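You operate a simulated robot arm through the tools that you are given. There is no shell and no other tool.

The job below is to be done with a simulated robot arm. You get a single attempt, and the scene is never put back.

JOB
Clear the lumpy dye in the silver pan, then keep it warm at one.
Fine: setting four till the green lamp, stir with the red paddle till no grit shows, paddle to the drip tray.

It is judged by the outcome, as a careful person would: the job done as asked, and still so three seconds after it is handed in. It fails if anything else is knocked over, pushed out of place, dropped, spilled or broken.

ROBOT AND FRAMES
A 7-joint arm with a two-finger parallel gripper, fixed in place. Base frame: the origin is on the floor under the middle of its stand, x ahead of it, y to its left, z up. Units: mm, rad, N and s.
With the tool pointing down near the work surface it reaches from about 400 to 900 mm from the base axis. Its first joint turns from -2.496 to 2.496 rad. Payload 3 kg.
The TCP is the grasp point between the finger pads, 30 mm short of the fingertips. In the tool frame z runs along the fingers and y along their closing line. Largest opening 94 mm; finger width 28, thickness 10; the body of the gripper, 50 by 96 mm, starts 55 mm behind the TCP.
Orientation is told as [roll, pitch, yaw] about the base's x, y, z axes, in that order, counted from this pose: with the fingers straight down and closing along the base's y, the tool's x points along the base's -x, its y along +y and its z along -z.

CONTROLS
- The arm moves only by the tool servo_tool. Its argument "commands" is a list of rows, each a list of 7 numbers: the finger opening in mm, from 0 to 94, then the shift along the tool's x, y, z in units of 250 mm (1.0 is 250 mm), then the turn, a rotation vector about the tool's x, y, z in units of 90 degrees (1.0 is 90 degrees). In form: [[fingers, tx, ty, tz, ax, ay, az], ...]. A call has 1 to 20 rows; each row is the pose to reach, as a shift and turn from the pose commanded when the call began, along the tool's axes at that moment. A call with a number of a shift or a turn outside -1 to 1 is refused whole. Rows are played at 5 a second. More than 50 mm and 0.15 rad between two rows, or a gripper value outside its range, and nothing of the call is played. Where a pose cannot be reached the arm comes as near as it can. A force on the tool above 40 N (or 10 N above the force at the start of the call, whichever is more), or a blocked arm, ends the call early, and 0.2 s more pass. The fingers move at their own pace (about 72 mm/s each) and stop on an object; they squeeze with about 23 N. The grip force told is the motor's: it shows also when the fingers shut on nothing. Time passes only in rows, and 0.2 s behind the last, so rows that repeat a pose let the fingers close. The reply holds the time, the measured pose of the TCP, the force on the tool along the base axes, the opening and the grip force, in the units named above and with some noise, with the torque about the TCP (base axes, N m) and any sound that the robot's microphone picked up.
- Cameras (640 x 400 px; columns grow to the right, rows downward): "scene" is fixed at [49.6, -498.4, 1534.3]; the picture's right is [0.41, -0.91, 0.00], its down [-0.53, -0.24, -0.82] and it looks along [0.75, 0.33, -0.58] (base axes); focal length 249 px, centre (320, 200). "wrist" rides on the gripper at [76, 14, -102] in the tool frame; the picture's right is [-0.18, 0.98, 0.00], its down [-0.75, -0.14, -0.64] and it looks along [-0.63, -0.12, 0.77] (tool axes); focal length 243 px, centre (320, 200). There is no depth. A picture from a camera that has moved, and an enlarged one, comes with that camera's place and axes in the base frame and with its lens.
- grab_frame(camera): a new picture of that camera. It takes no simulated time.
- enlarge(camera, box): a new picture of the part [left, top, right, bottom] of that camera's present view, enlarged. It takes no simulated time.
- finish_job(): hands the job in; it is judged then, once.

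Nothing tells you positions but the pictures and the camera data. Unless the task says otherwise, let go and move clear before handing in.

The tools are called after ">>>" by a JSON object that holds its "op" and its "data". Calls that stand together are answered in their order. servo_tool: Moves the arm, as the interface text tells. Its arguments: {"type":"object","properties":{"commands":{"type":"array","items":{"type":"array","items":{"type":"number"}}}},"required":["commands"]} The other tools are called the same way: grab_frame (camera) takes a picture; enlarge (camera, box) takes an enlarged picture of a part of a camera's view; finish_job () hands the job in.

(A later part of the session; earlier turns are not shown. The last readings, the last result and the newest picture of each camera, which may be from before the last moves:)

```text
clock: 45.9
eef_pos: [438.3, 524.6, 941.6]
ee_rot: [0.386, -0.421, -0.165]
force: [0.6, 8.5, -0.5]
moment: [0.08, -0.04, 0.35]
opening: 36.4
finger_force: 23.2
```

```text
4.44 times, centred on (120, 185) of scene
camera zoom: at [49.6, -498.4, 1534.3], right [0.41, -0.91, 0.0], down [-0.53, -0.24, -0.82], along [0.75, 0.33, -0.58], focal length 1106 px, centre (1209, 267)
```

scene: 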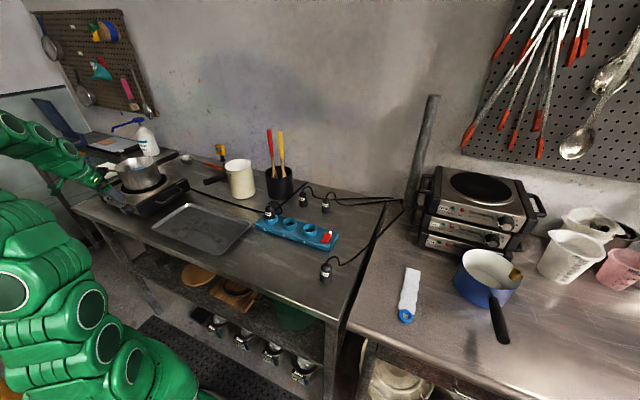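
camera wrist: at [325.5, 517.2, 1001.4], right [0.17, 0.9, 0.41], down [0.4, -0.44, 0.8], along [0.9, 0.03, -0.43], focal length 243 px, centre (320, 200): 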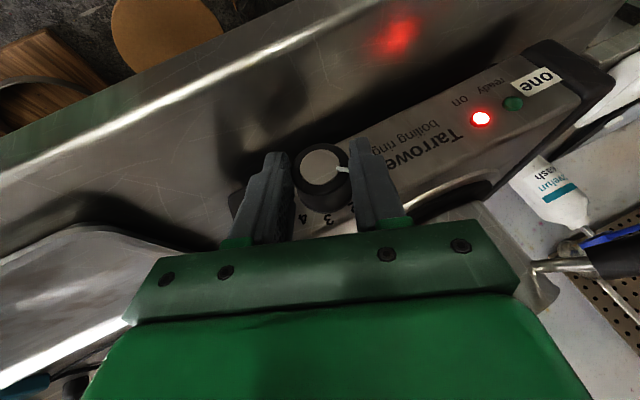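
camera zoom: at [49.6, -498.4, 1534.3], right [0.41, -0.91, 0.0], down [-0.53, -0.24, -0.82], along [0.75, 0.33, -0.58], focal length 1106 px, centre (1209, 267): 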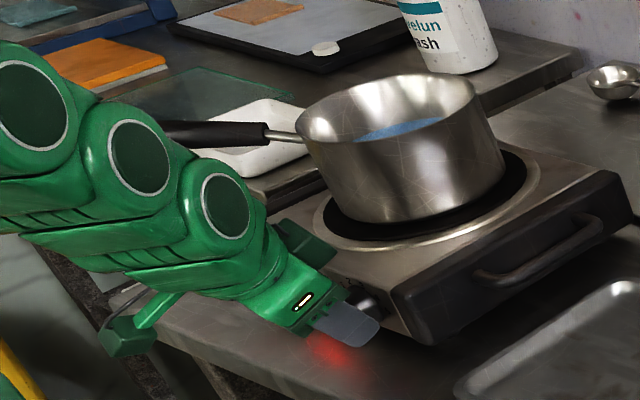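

The red "on" lamp lit, so the ring is live and the dial has turned 40°. I'll open slightly, swing back around the dial, and regrip.

>>> {"op": "servo_tool", "data": {"commands": [[46, 0, 0, 0, 0, 0, 0], [46, 0, 0, 0, 0, 0, 0], [46, 0.0003, 0.0097, 0.0006, 0.08, 0, -0.0387], [46, 0.0012, 0.0192, 0.0024, 0.16, 0, -0.0773], [46, 0.0026, 0.0283, 0.0054, 0.24, 0, -0.116], [46, 0.0046, 0.0369, 0.0095, 0.32, 0, -0.1547], [46, 0.0071, 0.0447, 0.0147, 0.4, 0, -0.1933], [46, 0.0071, 0.0447, 0.0147, 0.4, 0, -0.1933]]}}

>>> {"op": "enlarge", "data": {"camera": "wrist", "box": [230, 110, 430, 240]}}

```text
clock: 47.7
eef_pos: [438.5, 537.4, 942.0]
ee_rot: [-0.383, -0.425, 0.163]
force: [0.4, -0.1, 0.5]
moment: [0.0, 0.01, -0.01]
opening: 46.0
finger_force: 0.0
```

```text
3.08 times, centred on (330, 175) of wrist
camera zoom: at [326.5, 570.7, 992.0], right [0.17, 0.95, -0.26], down [0.4, 0.18, 0.9], along [0.9, -0.25, -0.35], focal length 746 px, centre (289, 277)
```

zoom: 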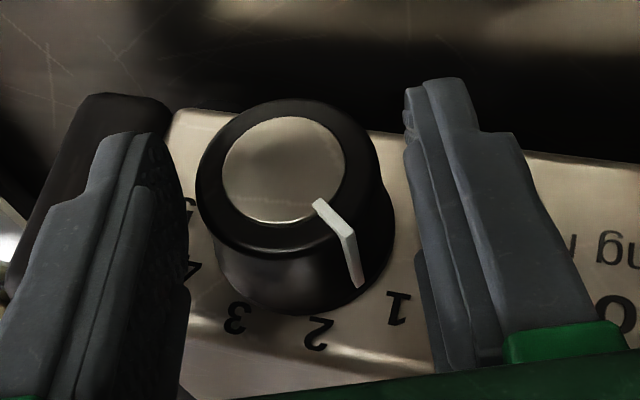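

The pointer now sits between 1 and 2, as expected for 40°. Next bite: grip, turn 40° more, release and swing back.

>>> {"op": "servo_tool", "data": {"commands": [[25, 0, 0, 0, 0, 0, 0], [25, 0, 0, 0, 0, 0, 0], [25, 0, 0, 0, 0, 0, 0], [25, 0.0001, -0.0061, 0.0002, -0.05, 0, 0.0242], [25, 0.0005, -0.0121, 0.001, -0.1, 0, 0.0483], [25, 0.001, -0.018, 0.0021, -0.15, 0, 0.0725], [25, 0.0018, -0.0238, 0.0038, -0.2, 0, 0.0967], [25, 0.0028, -0.0294, 0.0059, -0.25, 0, 0.1208], [25, 0.0041, -0.0348, 0.0084, -0.3, 0, 0.145], [25, 0.0055, -0.0399, 0.0113, -0.35, 0, 0.1692], [25, 0.0071, -0.0447, 0.0147, -0.4, 0, 0.1933], [25, 0.0071, -0.0447, 0.0147, -0.4, 0, 0.1933], [46, 0.0071, -0.0447, 0.0147, -0.4, 0, 0.1933], [46, 0.0071, -0.0447, 0.0147, -0.4, 0, 0.1933], [46, 0.0046, -0.0369, 0.0095, -0.32, 0, 0.1547], [46, 0.0026, -0.0283, 0.0054, -0.24, 0, 0.116], [46, 0.0012, -0.0192, 0.0024, -0.16, 0, 0.0773], [46, 0.0003, -0.0097, 0.0006, -0.08, 0, 0.0387], [46, 0, 0, 0, 0, 0, 0], [46, 0, 0, 0, 0, 0, 0]]}}

>>> {"op": "enlarge", "data": {"camera": "wrist", "box": [230, 110, 430, 240]}}

```text
clock: 51.9
eef_pos: [438.6, 536.1, 941.9]
ee_rot: [-0.384, -0.423, 0.163]
force: [0.0, 0.4, 0.4]
moment: [-0.03, -0.01, -0.05]
opening: 46.3
finger_force: 0.1
```

```text
3.08 times, centred on (330, 175) of wrist
camera zoom: at [326.0, 569.6, 991.0], right [0.17, 0.95, -0.26], down [0.4, 0.18, 0.9], along [0.9, -0.25, -0.35], focal length 746 px, centre (289, 277)
```

zoom: 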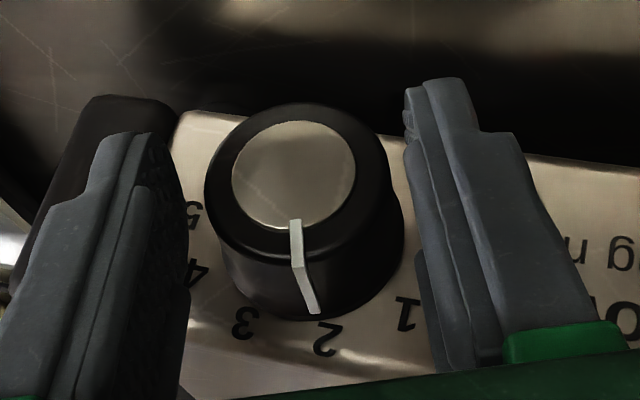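

The pointer is now just past 2, so there's some slip in the grip. I'll take another 40° bite and check again.

>>> {"op": "servo_tool", "data": {"commands": [[25, 0, 0, 0, 0, 0, 0], [25, 0, 0, 0, 0, 0, 0], [25, 0, 0, 0, 0, 0, 0], [25, 0, 0, 0, 0, 0, 0], [25, 0.0001, -0.0061, 0.0002, -0.05, 0, 0.0242], [25, 0.0005, -0.0121, 0.001, -0.1, 0, 0.0483], [25, 0.001, -0.018, 0.0021, -0.15, 0, 0.0725], [25, 0.0018, -0.0238, 0.0038, -0.2, 0, 0.0967], [25, 0.0028, -0.0294, 0.0059, -0.25, 0, 0.1208], [25, 0.0041, -0.0348, 0.0084, -0.3, 0, 0.145], [25, 0.0055, -0.0399, 0.0113, -0.35, 0, 0.1692], [25, 0.0071, -0.0447, 0.0147, -0.4, 0, 0.1933], [25, 0.0071, -0.0447, 0.0147, -0.4, 0, 0.1933]]}}

>>> {"op": "enlarge", "data": {"camera": "wrist", "box": [230, 110, 430, 240]}}

```text
clock: 54.7
eef_pos: [439.9, 525.0, 941.2]
ee_rot: [0.388, -0.421, -0.167]
force: [-11.3, -11.3, 9.4]
moment: [-0.13, 0.1, -0.33]
opening: 36.0
finger_force: 23.0
```

```text
3.08 times, centred on (330, 175) of wrist
camera zoom: at [325.0, 518.5, 1000.4], right [0.17, 0.89, 0.41], down [0.4, -0.45, 0.8], along [0.9, 0.03, -0.43], focal length 746 px, centre (289, 277)
```

zoom: 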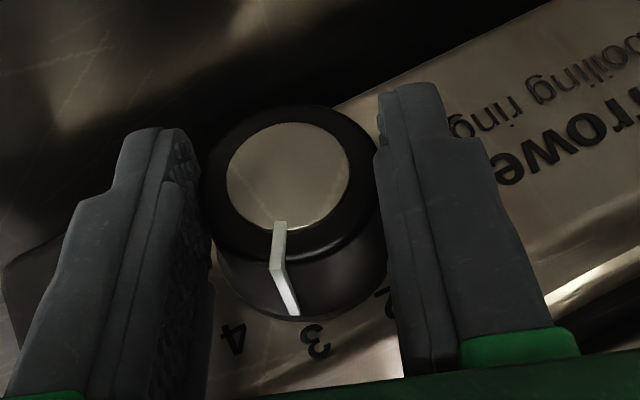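

The pointer is now just past 3. I'll release, check the strain is gone, and swing back for a last small bite.

>>> {"op": "servo_tool", "data": {"commands": [[46, 0, 0, 0, 0, 0, 0], [46, 0, 0, 0, 0, 0, 0], [46, 0.0003, 0.0097, 0.0006, 0.08, 0, -0.0387], [46, 0.0012, 0.0192, 0.0024, 0.16, 0, -0.0773], [46, 0.0026, 0.0283, 0.0054, 0.24, 0, -0.116], [46, 0.0046, 0.0369, 0.0095, 0.32, 0, -0.1547], [46, 0.0071, 0.0447, 0.0147, 0.4, 0, -0.1933], [46, 0.0071, 0.0447, 0.0147, 0.4, 0, -0.1933]]}}

>>> {"op": "enlarge", "data": {"camera": "wrist", "box": [230, 110, 430, 240]}}

>>> {"op": "enlarge", "data": {"camera": "scene", "box": [60, 140, 180, 230]}}

```text
clock: 56.5
eef_pos: [438.6, 536.8, 942.1]
ee_rot: [-0.383, -0.422, 0.162]
force: [-0.2, -0.6, -0.2]
moment: [-0.01, 0.0, 0.0]
opening: 46.0
finger_force: 0.0
```

```text
3.08 times, centred on (330, 175) of wrist
camera zoom: at [326.1, 570.7, 991.6], right [0.17, 0.95, -0.26], down [0.4, 0.18, 0.9], along [0.9, -0.25, -0.35], focal length 746 px, centre (289, 277)
```

zoom: 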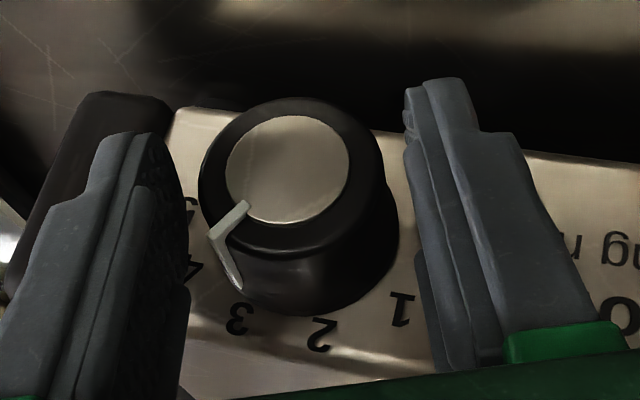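

```text
4.44 times, centred on (120, 185) of scene
camera zoom: at [49.6, -498.4, 1534.3], right [0.41, -0.91, 0.0], down [-0.53, -0.24, -0.82], along [0.75, 0.33, -0.58], focal length 1106 px, centre (1209, 267)
```

zoom: 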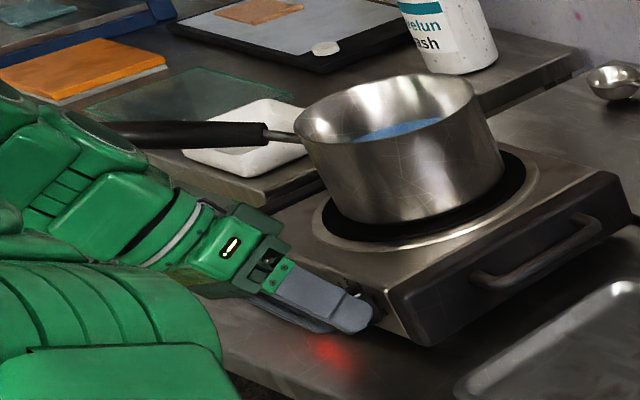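

The pointer reads about 3.3. I'll grip and turn 20° more, then look before letting go.

>>> {"op": "servo_tool", "data": {"commands": [[25, 0, 0, 0, 0, 0, 0], [25, 0, 0, 0, 0, 0, 0], [25, 0, 0, 0, 0, 0, 0], [25, 0, 0, 0, 0, 0, 0], [25, 0.0001, -0.0061, 0.0002, -0.05, 0, 0.0242], [25, 0.0005, -0.0121, 0.001, -0.1, 0, 0.0483], [25, 0.001, -0.018, 0.0021, -0.15, 0, 0.0725], [25, 0.0018, -0.0238, 0.0038, -0.2, 0, 0.0967], [25, 0.0018, -0.0238, 0.0038, -0.2, 0, 0.0967]]}}

>>> {"op": "enlarge", "data": {"camera": "wrist", "box": [230, 110, 430, 240]}}

```text
clock: 58.5
eef_pos: [439.4, 530.8, 942.4]
ee_rot: [0.004, -0.453, -0.002]
force: [7.6, 4.7, -0.3]
moment: [0.08, -0.55, -0.24]
opening: 36.5
finger_force: 22.5
```

```text
3.08 times, centred on (330, 175) of wrist
camera zoom: at [325.8, 545.1, 1001.1], right [0.17, 0.98, 0.08], down [0.4, -0.14, 0.91], along [0.9, -0.12, -0.41], focal length 746 px, centre (289, 277)
```

zoom: 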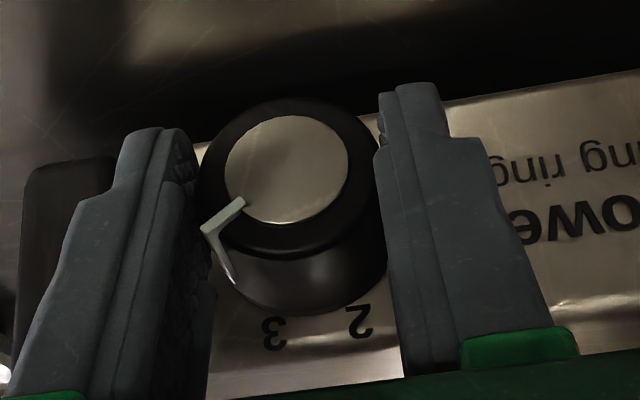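

By projecting the pointer and digits onto the dial, the scale works out at 36° per step, and the pointer now reads about 4. I'll release, back straight off, and read it properly.

>>> {"op": "servo_tool", "data": {"commands": [[48, 0, 0, 0, 0, 0, 0], [48, 0, 0, 0, 0, 0, 0], [48, 0.036, 0, -0.0174, 0, 0, 0], [48, 0.09, 0, -0.0435, 0, 0, 0], [48, 0.144, 0, -0.0696, 0, 0, 0], [48, 0.2, 0, -0.14, 0, 0, 0], [48, 0.2, 0, -0.14, 0, 0, 0]]}}

>>> {"op": "grab_frame", "data": {"camera": "wrist"}}

>>> {"op": "enlarge", "data": {"camera": "wrist", "box": [250, 120, 430, 240]}}

```text
clock: 60.1
eef_pos: [378.7, 530.9, 951.0]
ee_rot: [0.004, -0.454, -0.006]
force: [-0.5, -0.1, -1.0]
moment: [0.01, -0.01, 0.0]
opening: 47.8
finger_force: 0.1
```

```text
taken
camera wrist: at [264.4, 545.6, 1009.6], right [0.17, 0.98, 0.08], down [0.4, -0.14, 0.91], along [0.9, -0.12, -0.41], focal length 243 px, centre (320, 200)
```

wrist: 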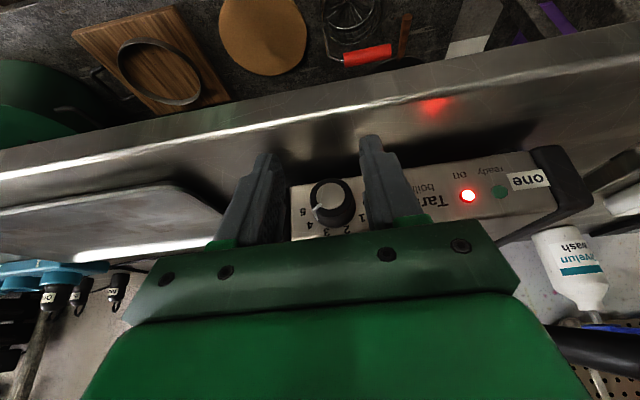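

```text
3.33 times, centred on (340, 180) of wrist
camera zoom: at [264.4, 545.6, 1009.6], right [0.17, 0.98, 0.08], down [0.4, -0.14, 0.91], along [0.9, -0.12, -0.41], focal length 809 px, centre (253, 267)
```

zoom: 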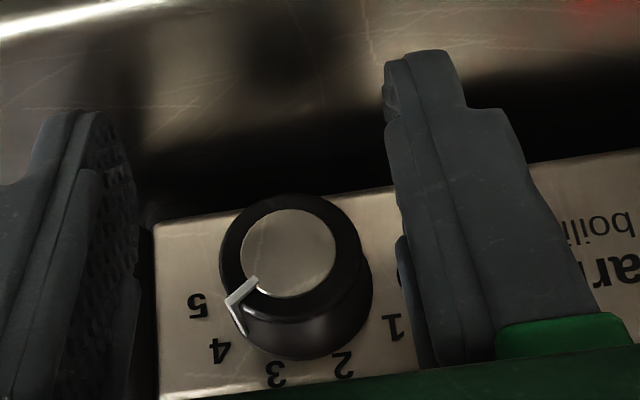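

The pointer is on 4 and the red "on" lamp is lit, with green still dark, so the ring is heating. While it warms I'll fetch the red paddle, starting by rising and levelling the tool.

>>> {"op": "servo_tool", "data": {"commands": [[60, -0.066, 0, -0.135, 0, 0, 0], [60, -0.132, 0, -0.27, 0, 0.072, 0], [80, -0.198, 0, -0.405, 0, 0.145, 0], [94, -0.263, 0, -0.539, 0, 0.217, 0], [94, -0.263, 0, -0.539, 0, 0.289, 0], [94, -0.263, 0, -0.539, 0, 0.289, 0]]}}

>>> {"op": "enlarge", "data": {"camera": "scene", "box": [60, 130, 220, 230]}}

```text
clock: 61.5
eef_pos: [379.0, 532.4, 1101.7]
ee_rot: [0.002, 0.004, -0.001]
force: [-0.1, 0.7, 0.0]
moment: [0.01, -0.03, 0.03]
opening: 93.8
finger_force: 0.2
```

```text
4.00 times, centred on (140, 180) of scene
camera zoom: at [49.6, -498.4, 1534.3], right [0.41, -0.91, 0.0], down [-0.53, -0.24, -0.82], along [0.75, 0.33, -0.58], focal length 996 px, centre (1040, 280)
```

zoom: 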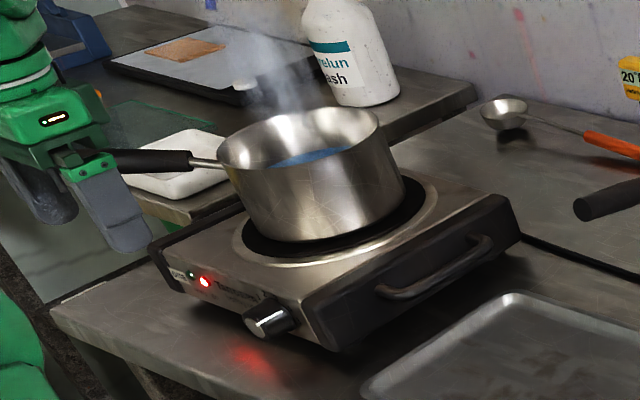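

Steam is rising and the green lamp is still dark. Moving high over the tray towards the black pot with the paddles.

>>> {"op": "servo_tool", "data": {"commands": [[94, -0.06, -0.155, -0.032, 0, 0, 0], [94, -0.121, -0.309, -0.064, 0, 0, 0], [94, -0.182, -0.464, -0.096, 0, 0, 0], [94, -0.243, -0.619, -0.128, 0, 0, 0], [94, -0.303, -0.773, -0.16, 0, 0, 0], [94, -0.364, -0.928, -0.192, 0, 0, 0]]}}

>>> {"op": "servo_tool", "data": {"commands": [[94, -0.06, -0.147, -0.02, 0, 0, 0], [94, -0.12, -0.293, -0.04, 0, 0, 0], [94, -0.18, -0.44, -0.06, 0, 0, 0], [94, -0.24, -0.587, -0.08, 0, 0, 0], [94, -0.3, -0.733, -0.1, 0, 0, 0], [94, -0.36, -0.88, -0.12, 0, 0, 0], [94, -0.36, -0.88, -0.12, 0, 0, 0]]}}

>>> {"op": "grab_frame", "data": {"camera": "wrist"}}

>>> {"op": "grab_frame", "data": {"camera": "scene"}}

```text
clock: 62.9
eef_pos: [467.1, 300.3, 1149.5]
ee_rot: [0.0, 0.004, -0.002]
force: [-0.3, -1.1, -0.9]
moment: [-0.03, 0.03, 0.0]
opening: 94.1
finger_force: 0.1
```

```text
clock: 64.5
eef_pos: [557.1, 82.6, 1175.6]
ee_rot: [0.002, 0.003, -0.001]
force: [0.9, 0.1, -0.2]
moment: [0.02, -0.02, -0.01]
opening: 94.3
finger_force: 0.1
```

```text
taken
camera wrist: at [482.3, 95.5, 1278.4], right [0.19, 0.98, 0.0], down [0.75, -0.14, 0.64], along [0.63, -0.12, -0.77], focal length 243 px, centre (320, 200)
```

wrist: 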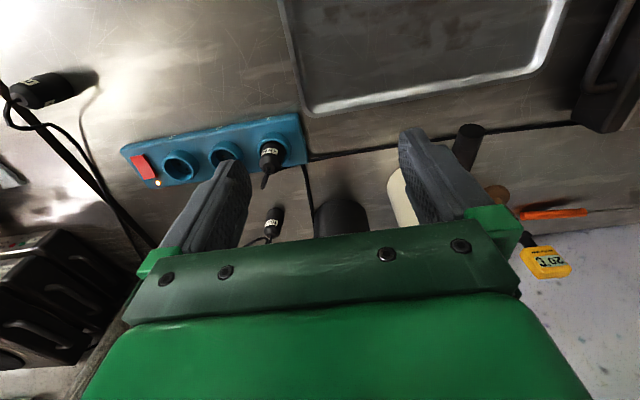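

```text
taken
```

scene: 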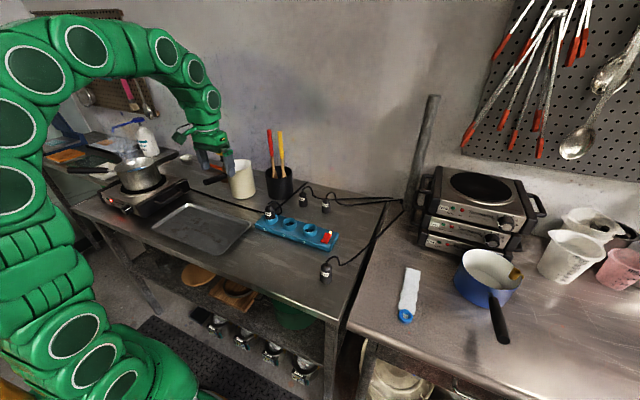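

The arm tracked well to (557, 83, 1176). Now pitching the tool forward here to see the paddles and test how far it will tilt.

>>> {"op": "servo_tool", "data": {"commands": [[94, 0, 0, 0, 0, -0.05, 0], [94, 0, 0, 0, 0, -0.1, 0], [94, 0, 0, 0, 0, -0.15, 0], [94, 0, 0, 0, 0, -0.2, 0], [94, 0, 0, 0, 0, -0.25, 0], [94, 0, 0, 0, 0, -0.3, 0], [94, 0, 0, 0, 0, -0.35, 0], [94, 0, 0, 0, 0, -0.4, 0], [94, 0, 0, 0, 0, -0.45, 0], [94, 0, 0, 0, 0, -0.5, 0], [94, 0, 0, 0, 0, -0.5, 0]]}}

>>> {"op": "grab_frame", "data": {"camera": "wrist"}}

```text
clock: 66.9
eef_pos: [560.1, 79.8, 1176.7]
ee_rot: [0.01, -0.778, -0.007]
force: [-0.3, 0.3, -0.2]
moment: [-0.03, 0.03, 0.04]
opening: 94.1
finger_force: 0.0
```

```text
taken
camera wrist: at [433.8, 93.6, 1195.9], right [0.13, 0.98, 0.14], down [0.09, -0.15, 0.99], along [0.99, -0.12, -0.1], focal length 243 px, centre (320, 200)
```

wrist: 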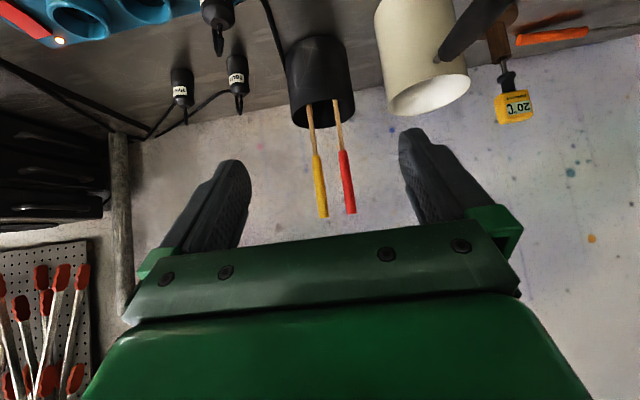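

The red grip stands nearly vertical at about (861, 93), from z 1070 to 1185, and the yellow one is 49 mm to its right. A near-horizontal grasp will let me stir upright and later lay the paddle flat, so I'm pitching further here.

>>> {"op": "servo_tool", "data": {"commands": [[70, 0, 0, 0, 0, -0.05, 0], [50, 0, 0, 0, 0, -0.1, 0], [42, 0, 0, 0, 0, -0.15, 0], [42, 0, 0, 0, 0, -0.2, 0], [42, 0, 0, 0, 0, -0.25, 0], [42, 0, 0, 0, 0, -0.28, 0], [42, 0, 0, 0, 0, -0.28, 0]]}}

>>> {"op": "grab_frame", "data": {"camera": "wrist"}}

>>> {"op": "enlarge", "data": {"camera": "scene", "box": [80, 120, 320, 260]}}

```text
clock: 68.5
eef_pos: [588.9, 81.8, 1204.5]
ee_rot: [0.002, -1.224, -0.003]
force: [-0.2, 0.3, 0.1]
moment: [-0.01, -0.04, 0.0]
opening: 42.0
finger_force: 0.0
out of reach, approached as far as the arm can: row 4, 5, 6, 7
```

```text
taken
camera wrist: at [466.8, 95.3, 1166.5], right [0.06, 0.98, 0.17], down [-0.35, -0.14, 0.93], along [0.94, -0.12, 0.33], focal length 243 px, centre (320, 200)
```

wrist: 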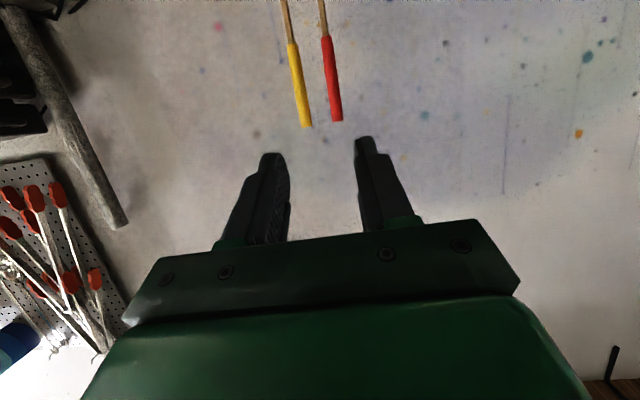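

```text
2.67 times, centred on (200, 190) of scene
camera zoom: at [49.6, -498.4, 1534.3], right [0.41, -0.91, 0.0], down [-0.53, -0.24, -0.82], along [0.75, 0.33, -0.58], focal length 664 px, centre (640, 227)
```

zoom: 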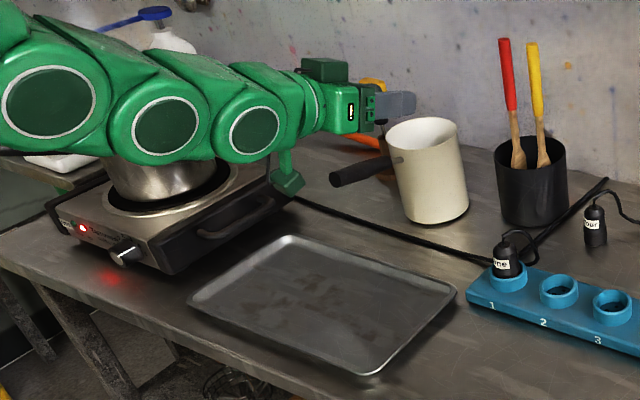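

The tool reached 70° pitch but was cramped close in, and the paddle stays clear ahead. I'll move outward towards it at about z 1140 and stop short to check alignment.

>>> {"op": "servo_tool", "data": {"commands": [[42, -0.027, 0.008, 0.16, 0, 0, 0], [42, -0.054, 0.017, 0.32, 0, 0, 0], [42, -0.082, 0.025, 0.48, 0, 0, 0], [42, -0.109, 0.034, 0.642, 0, 0, 0], [42, -0.136, 0.042, 0.802, 0, 0, 0], [42, -0.136, 0.042, 0.802, 0, 0, 0]]}}

>>> {"op": "grab_frame", "data": {"camera": "wrist"}}

>>> {"op": "enlarge", "data": {"camera": "scene", "box": [80, 110, 320, 260]}}

```text
clock: 69.9
eef_pos: [788.5, 89.8, 1164.3]
ee_rot: [0.003, -1.225, -0.006]
force: [0.6, 0.5, -0.2]
moment: [0.01, -0.01, 0.01]
opening: 42.2
finger_force: 0.1
```

```text
taken
camera wrist: at [666.4, 104.6, 1127.1], right [0.06, 0.98, 0.17], down [-0.35, -0.14, 0.93], along [0.94, -0.12, 0.33], focal length 243 px, centre (320, 200)
```

wrist: 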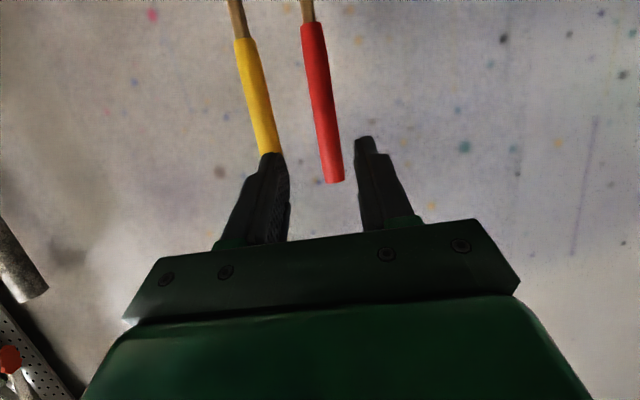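

```text
2.67 times, centred on (200, 185) of scene
camera zoom: at [49.6, -498.4, 1534.3], right [0.41, -0.91, 0.0], down [-0.53, -0.24, -0.82], along [0.75, 0.33, -0.58], focal length 664 px, centre (640, 240)
```

zoom: 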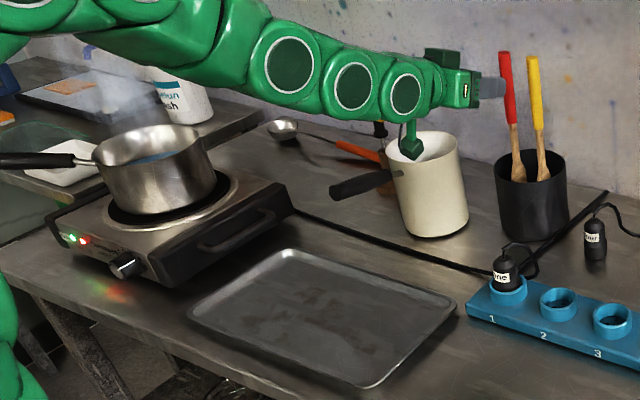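

The green "ready" lamp is already lit, so I'll be brisk. The fingers line up with the red grip at y ≈ 94.5, so I'm lowering to z ≈ 1130, moving in and closing on it.

>>> {"op": "servo_tool", "data": {"commands": [[42, 0.064, 0.018, 0.023, 0, 0, 0], [42, 0.128, 0.018, 0.046, 0, 0, 0], [42, 0.104, 0.018, 0.112, 0, 0, 0], [42, 0.08, 0.018, 0.178, 0, 0, 0], [42, 0.056, 0.018, 0.244, 0, 0, 0], [42, 0.033, 0.018, 0.31, 0, 0, 0], [42, 0.033, 0.018, 0.31, 0, 0, 0]]}}

>>> {"op": "grab_frame", "data": {"camera": "wrist"}}

>>> {"op": "enlarge", "data": {"camera": "scene", "box": [200, 110, 340, 210]}}

```text
clock: 71.5
eef_pos: [857.2, 96.2, 1131.8]
ee_rot: [0.006, -1.224, -0.004]
force: [0.1, -0.7, 0.0]
moment: [-0.01, -0.01, 0.02]
opening: 42.0
finger_force: 0.1
```

```text
taken
camera wrist: at [735.6, 110.3, 1095.5], right [0.06, 0.98, 0.17], down [-0.35, -0.14, 0.93], along [0.94, -0.12, 0.33], focal length 243 px, centre (320, 200)
```

wrist: 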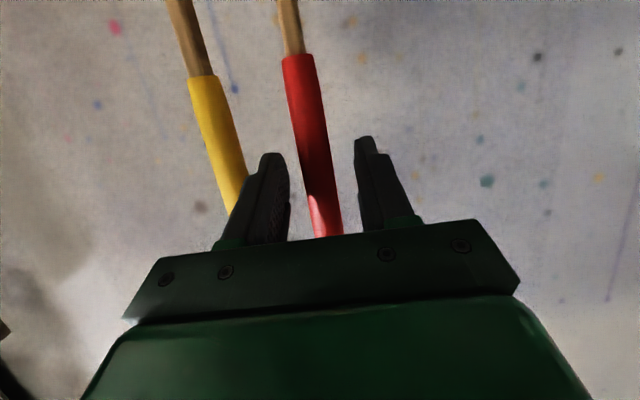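

```text
4.00 times, centred on (270, 160) of scene
camera zoom: at [49.6, -498.4, 1534.3], right [0.41, -0.91, 0.0], down [-0.53, -0.24, -0.82], along [0.75, 0.33, -0.58], focal length 996 px, centre (520, 360)
```

zoom: 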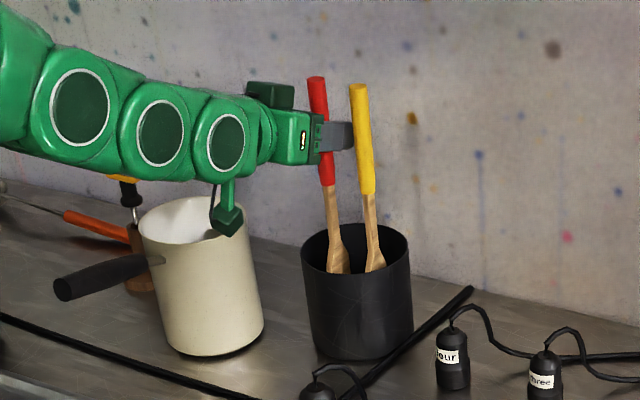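

The red grip is between the fingers and the yellow one is outside them. Closing.

>>> {"op": "servo_tool", "data": {"commands": [[30, 0, 0, 0, 0, 0, 0], [8, 0, 0, 0, 0, 0, 0], [8, 0, 0, 0, 0, 0, 0], [8, 0, 0, 0, 0, 0, 0]]}}

>>> {"op": "enlarge", "data": {"camera": "scene", "box": [200, 110, 340, 210]}}

>>> {"op": "enlarge", "data": {"camera": "scene", "box": [60, 130, 220, 230]}}

```text
clock: 72.5
eef_pos: [857.5, 96.5, 1132.6]
ee_rot: [0.005, -1.223, -0.003]
force: [0.0, -0.2, 0.0]
moment: [-0.07, -0.02, -0.01]
opening: 18.5
finger_force: 23.1
```

```text
4.00 times, centred on (270, 160) of scene
camera zoom: at [49.6, -498.4, 1534.3], right [0.41, -0.91, 0.0], down [-0.53, -0.24, -0.82], along [0.75, 0.33, -0.58], focal length 996 px, centre (520, 360)
```

zoom: 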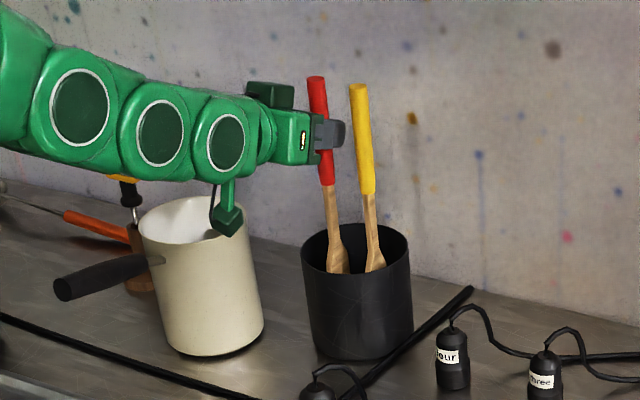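

```text
4.00 times, centred on (140, 180) of scene
camera zoom: at [49.6, -498.4, 1534.3], right [0.41, -0.91, 0.0], down [-0.53, -0.24, -0.82], along [0.75, 0.33, -0.58], focal length 996 px, centre (1040, 280)
```

zoom: 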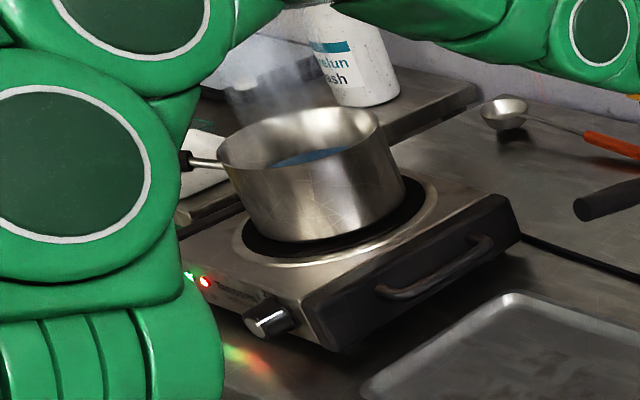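

The red paddle is gripped at 18.5 mm. Lifting it straight up out of the pot.

>>> {"op": "servo_tool", "data": {"commands": [[8, -0.075, 0, -0.027, 0, 0, 0], [8, -0.188, 0, -0.068, 0, 0, 0], [8, -0.301, 0, -0.108, 0, 0, 0], [8, -0.414, 0, -0.149, 0, 0, 0], [8, -0.527, 0, -0.19, 0, 0, 0], [8, -0.527, 0, -0.19, 0, 0, 0]]}}

>>> {"op": "enlarge", "data": {"camera": "scene", "box": [180, 60, 360, 220]}}

```text
clock: 73.9
eef_pos: [859.5, 94.4, 1272.0]
ee_rot: [0.004, -1.22, -0.005]
force: [0.4, -0.6, -0.8]
moment: [0.0, -0.01, 0.02]
opening: 18.6
finger_force: 22.7
```

```text
2.50 times, centred on (270, 140) of scene
camera zoom: at [49.6, -498.4, 1534.3], right [0.41, -0.91, 0.0], down [-0.53, -0.24, -0.82], along [0.75, 0.33, -0.58], focal length 622 px, centre (445, 350)
```

zoom: 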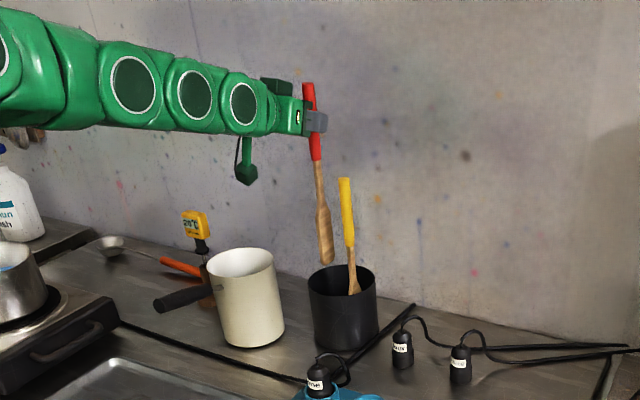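

The paddle is clear of the pot: it's about 304 mm long, with its tip 251 mm below the grip. The pan centre is around (608, 632) with its rim near z 1030, so I'll rise a little and swing around at constant radius with the tip above the rim.

>>> {"op": "servo_tool", "data": {"commands": [[8, -0.049, 0.1616, -0.0409, -0.0282, 0, -0.0103], [8, -0.0953, 0.322, -0.0889, -0.0563, 0, -0.0206], [8, -0.1202, 0.4808, -0.1374, -0.0845, 0, -0.031], [8, -0.105, 0.6376, -0.1786, -0.1127, 0, -0.0413], [8, -0.0873, 0.7924, -0.2271, -0.1409, 0, -0.0516], [8, -0.0873, 0.7924, -0.2271, -0.1409, 0, -0.0516]]}}

>>> {"op": "grab_frame", "data": {"camera": "scene"}}

```text
clock: 75.3
eef_pos: [812.5, 295.0, 1312.5]
ee_rot: [0.001, -1.223, 0.232]
force: [0.1, 0.5, 0.1]
moment: [0.01, -0.01, 0.03]
opening: 18.4
finger_force: 22.8
```

```text
taken
```

scene: 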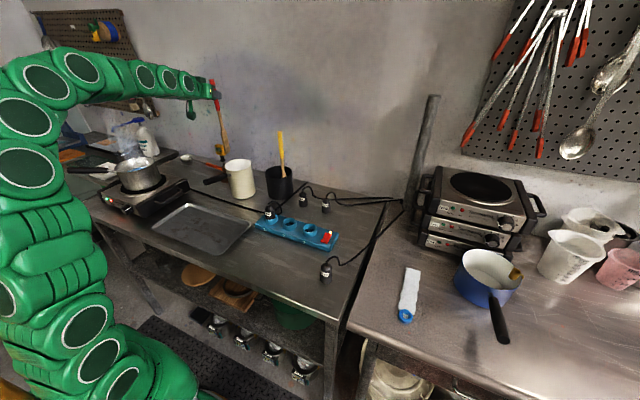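

>>> {"op": "enlarge", "data": {"camera": "scene", "box": [90, 125, 200, 215]}}

>>> {"op": "servo_tool", "data": {"commands": [[8, 0.0074, 0.1616, -0.0203, -0.0282, 0, -0.0103], [8, 0.0175, 0.322, -0.0477, -0.0563, 0, -0.0206], [8, 0.0301, 0.4808, -0.0823, -0.0845, 0, -0.031], [8, 0.0453, 0.6376, -0.1236, -0.1127, 0, -0.0413], [8, 0.063, 0.7924, -0.172, -0.1409, 0, -0.0516], [8, 0.063, 0.7924, -0.172, -0.1409, 0, -0.0516]]}}

>>> {"op": "grab_frame", "data": {"camera": "scene"}}

```text
4.44 times, centred on (145, 170) of scene
camera zoom: at [49.6, -498.4, 1534.3], right [0.41, -0.91, 0.0], down [-0.53, -0.24, -0.82], along [0.75, 0.33, -0.58], focal length 1106 px, centre (1098, 333)
```

zoom: 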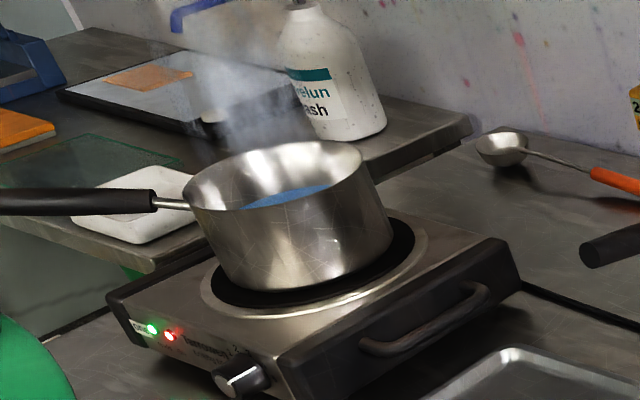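

```text
clock: 76.7
eef_pos: [719.6, 474.2, 1311.9]
ee_rot: [0.0, -1.223, 0.47]
force: [-1.0, -0.8, -0.3]
moment: [0.02, 0.0, 0.0]
opening: 18.4
finger_force: 23.6
```

```text
taken
```

scene: 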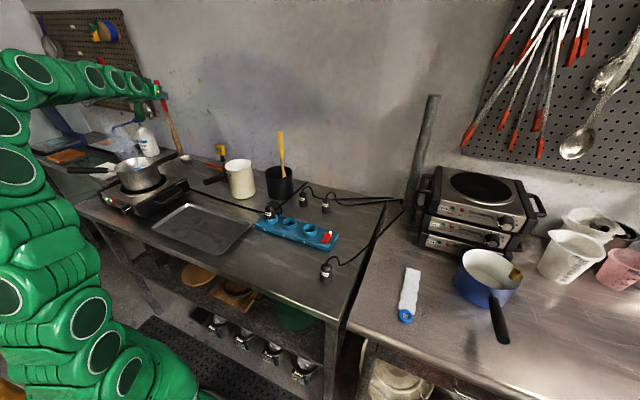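

Steam continues, the green lamp is on and the pan hasn't boiled over. The pan centre refines to about (590, 608), with its rim near z 1045. I'll bring the paddle over the middle, slightly higher for clearance.

>>> {"op": "servo_tool", "data": {"commands": [[8, -0.016, 0.1824, -0.0493, -0.0323, 0, -0.0118], [8, -0.0233, 0.36, -0.1108, -0.0647, 0, -0.0237], [8, -0.0012, 0.5336, -0.1716, -0.097, 0, -0.0355], [8, 0.0234, 0.7092, -0.2388, -0.1304, 0, -0.0478], [8, 0.0234, 0.7092, -0.2388, -0.1304, 0, -0.0478]]}}

>>> {"op": "enlarge", "data": {"camera": "scene", "box": [70, 70, 230, 215]}}

>>> {"op": "grab_frame", "data": {"camera": "wrist"}}

```text
clock: 77.9
eef_pos: [588.4, 603.6, 1325.0]
ee_rot: [-0.002, -1.224, 0.689]
force: [-0.6, 0.2, -0.5]
moment: [0.01, 0.02, -0.02]
opening: 18.2
finger_force: 23.2
```

```text
2.76 times, centred on (150, 142) of scene
camera zoom: at [49.6, -498.4, 1534.3], right [0.41, -0.91, 0.0], down [-0.53, -0.24, -0.82], along [0.75, 0.33, -0.58], focal length 687 px, centre (789, 359)
```

zoom: 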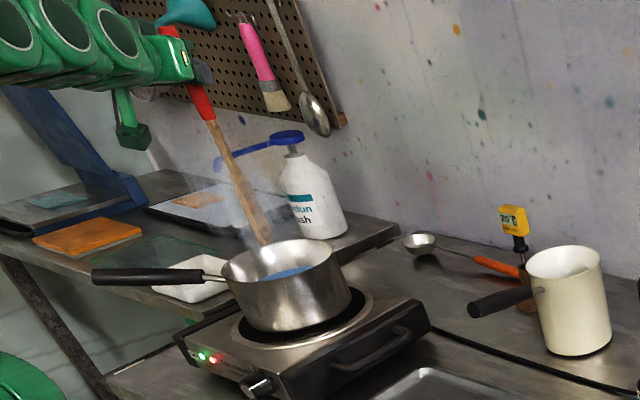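

```text
taken
camera wrist: at [484.9, 537.6, 1287.5], right [-0.58, 0.8, 0.17], down [-0.18, -0.33, 0.93], along [0.8, 0.5, 0.33], focal length 243 px, centre (320, 200)
```

wrist: 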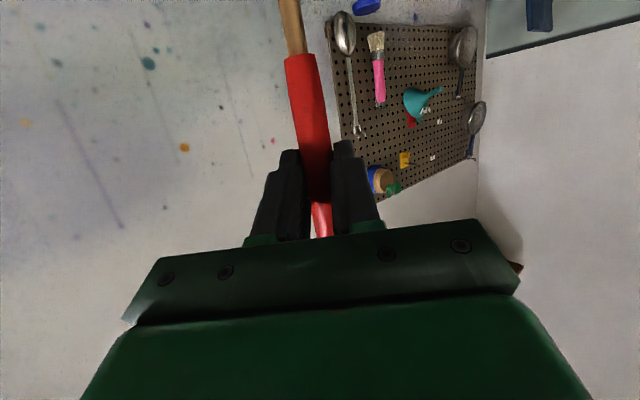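

The paddle tip hangs over the middle of the pan at about z 1074, and the green lamp is on. Lowering it into the dye gently.

>>> {"op": "servo_tool", "data": {"commands": [[8, 0.075, 0, 0.027, 0, 0, 0], [8, 0.15, 0, 0.054, 0, 0, 0], [8, 0.226, 0, 0.082, 0, 0, 0], [8, 0.301, 0, 0.109, 0, 0, 0], [8, 0.357, 0, 0.129, 0, 0, 0], [8, 0.357, 0, 0.129, 0, 0, 0]]}}

>>> {"op": "enlarge", "data": {"camera": "scene", "box": [70, 100, 230, 215]}}

```text
clock: 79.3
eef_pos: [588.9, 604.5, 1233.2]
ee_rot: [-0.003, -1.223, 0.688]
force: [0.1, -0.7, -1.0]
moment: [-0.01, 0.02, 0.0]
opening: 18.4
finger_force: 22.9
```

```text
3.48 times, centred on (150, 158) of scene
camera zoom: at [49.6, -498.4, 1534.3], right [0.41, -0.91, 0.0], down [-0.53, -0.24, -0.82], along [0.75, 0.33, -0.58], focal length 866 px, centre (911, 348)
```

zoom: 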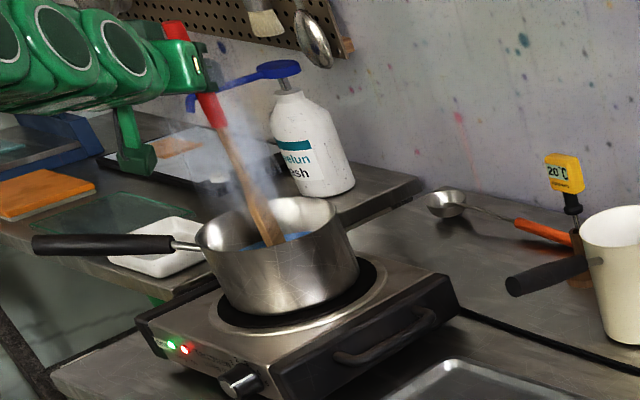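

>>> {"op": "servo_tool", "data": {"commands": [[8, 0.015, 0, 0.0055, 0, 0, 0], [8, 0.03, 0, 0.011, 0, 0, 0], [8, 0.045, 0, 0.0165, 0, 0, 0], [8, 0.045, 0, 0.0165, 0, 0, 0]]}}

>>> {"op": "enlarge", "data": {"camera": "scene", "box": [110, 140, 170, 195]}}

```text
clock: 80.3
eef_pos: [590.7, 606.7, 1221.2]
ee_rot: [-0.004, -1.223, 0.692]
force: [0.2, 0.4, -0.3]
moment: [-0.02, 0.02, -0.01]
opening: 18.4
finger_force: 23.3
```

```text
7.27 times, centred on (140, 168) of scene
camera zoom: at [49.6, -498.4, 1534.3], right [0.41, -0.91, 0.0], down [-0.53, -0.24, -0.82], along [0.75, 0.33, -0.58], focal length 1810 px, centre (1629, 436)
```

zoom: 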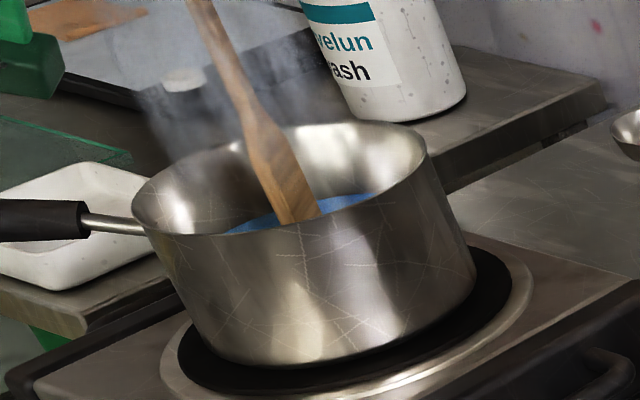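

The blade is in the dye at about mid-pan with nothing touching, and the tip is about z 970. Starting to stir in gentle circles of 35 mm radius.

>>> {"op": "servo_tool", "data": {"commands": [[8, -0.0238, 0, 0.0658, 0, 0, 0], [8, -0.0476, 0, 0.1317, 0, 0, 0], [8, -0.0412, 0.07, 0.1141, 0, 0, 0], [8, -0.0238, 0.1212, 0.0658, 0, 0, 0], [8, 0, 0.14, 0, 0, 0, 0], [8, 0.0238, 0.1212, -0.0658, 0, 0, 0], [8, 0.0412, 0.07, -0.1141, 0, 0, 0], [8, 0.0476, 0, -0.1317, 0, 0, 0], [8, 0.0412, -0.07, -0.1141, 0, 0, 0], [8, 0.0238, -0.1212, -0.0658, 0, 0, 0], [8, 0, -0.14, 0, 0, 0, 0], [8, -0.0238, -0.1212, 0.0658, 0, 0, 0], [8, -0.0412, -0.07, 0.1141, 0, 0, 0], [8, -0.0476, 0, 0.1317, 0, 0, 0], [8, -0.0412, 0.07, 0.1141, 0, 0, 0], [8, -0.0238, 0.1212, 0.0658, 0, 0, 0], [8, 0, 0.14, 0, 0, 0, 0], [8, 0.0238, 0.1212, -0.0658, 0, 0, 0], [8, 0.0412, 0.07, -0.1141, 0, 0, 0], [8, 0, 0, 0, 0, 0, 0]]}}

>>> {"op": "enlarge", "data": {"camera": "scene", "box": [90, 130, 190, 215]}}

```text
clock: 84.5
eef_pos: [589.4, 606.5, 1221.8]
ee_rot: [-0.004, -1.221, 0.691]
force: [0.3, -0.3, -0.9]
moment: [0.02, 0.0, -0.04]
opening: 18.6
finger_force: 23.0
```

```text
4.71 times, centred on (140, 172) of scene
camera zoom: at [49.6, -498.4, 1534.3], right [0.41, -0.91, 0.0], down [-0.53, -0.24, -0.82], along [0.75, 0.33, -0.58], focal length 1171 px, centre (1167, 329)
```

zoom: 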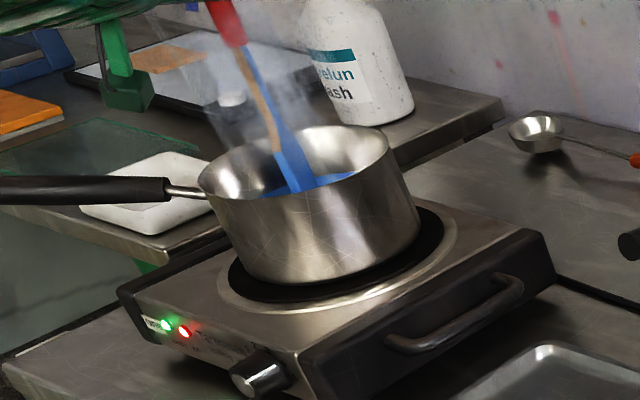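

The paddle is picking up colour, the pan hasn't moved, and forces are near zero. I'll look closely at the visible dye surface and keep stirring.

>>> {"op": "enlarge", "data": {"camera": "scene", "box": [125, 155, 170, 180]}}

>>> {"op": "servo_tool", "data": {"commands": [[8, -0.0238, 0, 0.0658, 0, 0, 0], [8, -0.0476, 0, 0.1317, 0, 0, 0], [8, -0.0412, 0.07, 0.1141, 0, 0, 0], [8, -0.0238, 0.1212, 0.0658, 0, 0, 0], [8, 0, 0.14, 0, 0, 0, 0], [8, 0.0238, 0.1212, -0.0658, 0, 0, 0], [8, 0.0412, 0.07, -0.1141, 0, 0, 0], [8, 0.0476, 0, -0.1317, 0, 0, 0], [8, 0.0412, -0.07, -0.1141, 0, 0, 0], [8, 0.0238, -0.1212, -0.0658, 0, 0, 0], [8, 0, -0.14, 0, 0, 0, 0], [8, -0.0238, -0.1212, 0.0658, 0, 0, 0], [8, -0.0412, -0.07, 0.1141, 0, 0, 0], [8, -0.0476, 0, 0.1317, 0, 0, 0], [8, -0.0412, 0.07, 0.1141, 0, 0, 0], [8, -0.0238, 0.1212, 0.0658, 0, 0, 0], [8, 0, 0.14, 0, 0, 0, 0], [8, 0.0238, 0.1212, -0.0658, 0, 0, 0], [8, 0.0412, 0.07, -0.1141, 0, 0, 0], [8, 0, 0, 0, 0, 0, 0]]}}

>>> {"op": "enlarge", "data": {"camera": "scene", "box": [125, 155, 170, 180]}}

```text
14.22 times, centred on (148, 168) of scene
camera zoom: at [49.6, -498.4, 1534.3], right [0.41, -0.91, 0.0], down [-0.53, -0.24, -0.82], along [0.75, 0.33, -0.58], focal length 3540 px, centre (2773, 662)
```

zoom: 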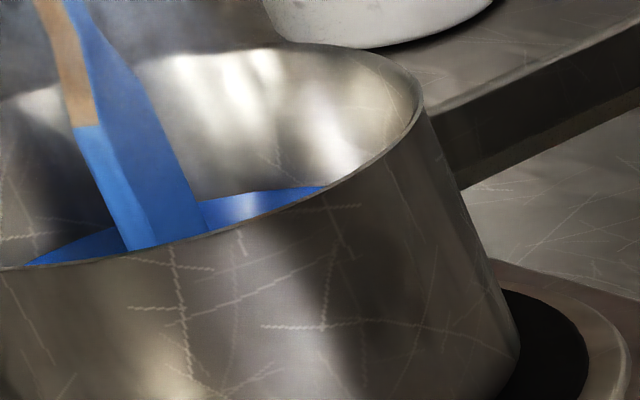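

```text
clock: 88.7
eef_pos: [592.4, 604.7, 1220.5]
ee_rot: [-0.004, -1.22, 0.692]
force: [0.0, -0.5, -0.1]
moment: [0.01, 0.01, 0.02]
opening: 18.5
finger_force: 23.0
```

```text
14.22 times, centred on (148, 168) of scene
camera zoom: at [49.6, -498.4, 1534.3], right [0.41, -0.91, 0.0], down [-0.53, -0.24, -0.82], along [0.75, 0.33, -0.58], focal length 3540 px, centre (2773, 662)
```

zoom: 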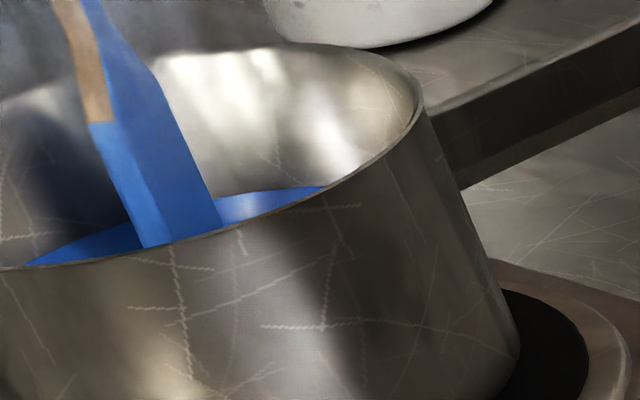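

The visible surface is now a uniform blue. Two more rounds at a wider and a smaller radius should catch any grit near the wall and the centre.

>>> {"op": "servo_tool", "data": {"commands": [[8, -0.0306, 0, 0.0846, 0, 0, 0], [8, -0.0612, 0, 0.1693, 0, 0, 0], [8, -0.053, 0.09, 0.1466, 0, 0, 0], [8, -0.0306, 0.1559, 0.0846, 0, 0, 0], [8, 0, 0.18, 0, 0, 0, 0], [8, 0.0306, 0.1559, -0.0846, 0, 0, 0], [8, 0.053, 0.09, -0.1466, 0, 0, 0], [8, 0.0612, 0, -0.1693, 0, 0, 0], [8, 0.053, -0.09, -0.1466, 0, 0, 0], [8, 0.0306, -0.1559, -0.0846, 0, 0, 0], [8, 0, -0.18, 0, 0, 0, 0], [8, -0.0306, -0.1559, 0.0846, 0, 0, 0], [8, -0.053, -0.09, 0.1466, 0, 0, 0], [8, -0.0612, 0, 0.1693, 0, 0, 0], [8, -0.053, 0.09, 0.1466, 0, 0, 0], [8, -0.0306, 0.1559, 0.0846, 0, 0, 0], [8, 0, 0.18, 0, 0, 0, 0], [8, 0.0306, 0.1559, -0.0846, 0, 0, 0], [8, 0.02, 0.07, -0.05, 0, 0, 0], [8, 0, 0, 0, 0, 0, 0]]}}

>>> {"op": "servo_tool", "data": {"commands": [[8, -0.0238, 0, 0.0658, 0, 0, 0], [8, -0.0206, -0.035, 0.057, 0, 0, 0], [8, -0.0119, -0.0606, 0.0329, 0, 0, 0], [8, 0, -0.07, 0, 0, 0, 0], [8, 0.0119, -0.0606, -0.0329, 0, 0, 0], [8, 0.0206, -0.035, -0.057, 0, 0, 0], [8, 0.0238, 0, -0.0658, 0, 0, 0], [8, 0.0412, 0.07, -0.1141, 0, 0, 0], [8, 0.0238, 0.1212, -0.0658, 0, 0, 0], [8, 0, 0.14, 0, 0, 0, 0], [8, -0.0238, 0.1212, 0.0658, 0, 0, 0], [8, -0.0412, 0.07, 0.1141, 0, 0, 0], [8, -0.0476, 0, 0.1317, 0, 0, 0], [8, -0.0412, -0.07, 0.1141, 0, 0, 0], [8, -0.0238, -0.1212, 0.0658, 0, 0, 0], [8, 0, -0.14, 0, 0, 0, 0], [8, 0.0238, -0.1212, -0.0658, 0, 0, 0], [8, 0.0412, -0.07, -0.1141, 0, 0, 0], [8, 0.0238, 0, -0.0658, 0, 0, 0], [8, 0, 0, 0, 0, 0, 0]]}}

>>> {"op": "enlarge", "data": {"camera": "scene", "box": [90, 130, 190, 215]}}

>>> {"op": "enlarge", "data": {"camera": "scene", "box": [120, 150, 165, 180]}}

```text
clock: 92.9
eef_pos: [591.7, 606.8, 1220.2]
ee_rot: [-0.005, -1.221, 0.693]
force: [0.5, -1.0, -0.6]
moment: [-0.01, 0.04, -0.03]
opening: 18.3
finger_force: 23.3
```

```text
clock: 97.1
eef_pos: [592.7, 605.3, 1220.9]
ee_rot: [-0.002, -1.222, 0.69]
force: [0.7, 0.2, -0.2]
moment: [-0.01, -0.01, -0.01]
opening: 18.4
finger_force: 22.7
```

```text
4.71 times, centred on (140, 172) of scene
camera zoom: at [49.6, -498.4, 1534.3], right [0.41, -0.91, 0.0], down [-0.53, -0.24, -0.82], along [0.75, 0.33, -0.58], focal length 1171 px, centre (1167, 329)
```

zoom: 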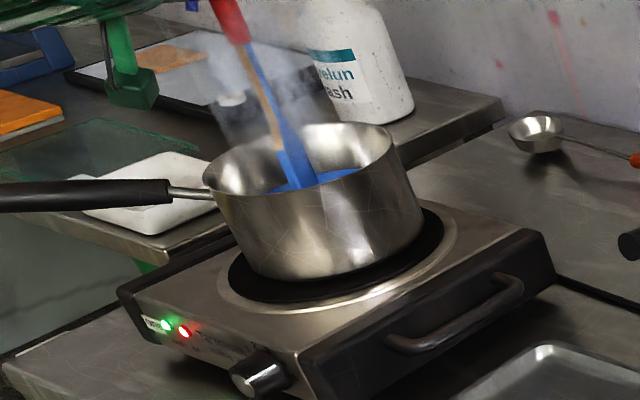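

```text
13.33 times, centred on (142, 165) of scene
camera zoom: at [49.6, -498.4, 1534.3], right [0.41, -0.91, 0.0], down [-0.53, -0.24, -0.82], along [0.75, 0.33, -0.58], focal length 3318 px, centre (2687, 667)
```

zoom: 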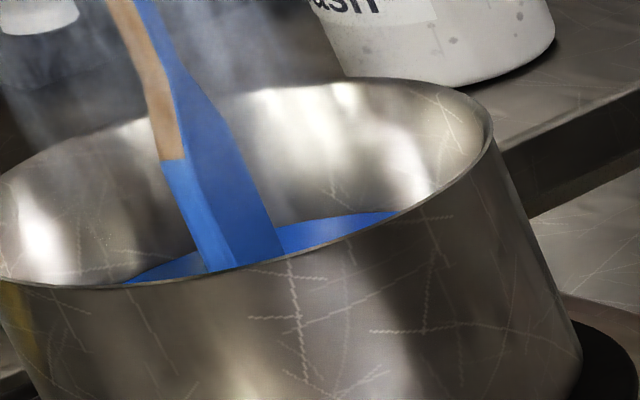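

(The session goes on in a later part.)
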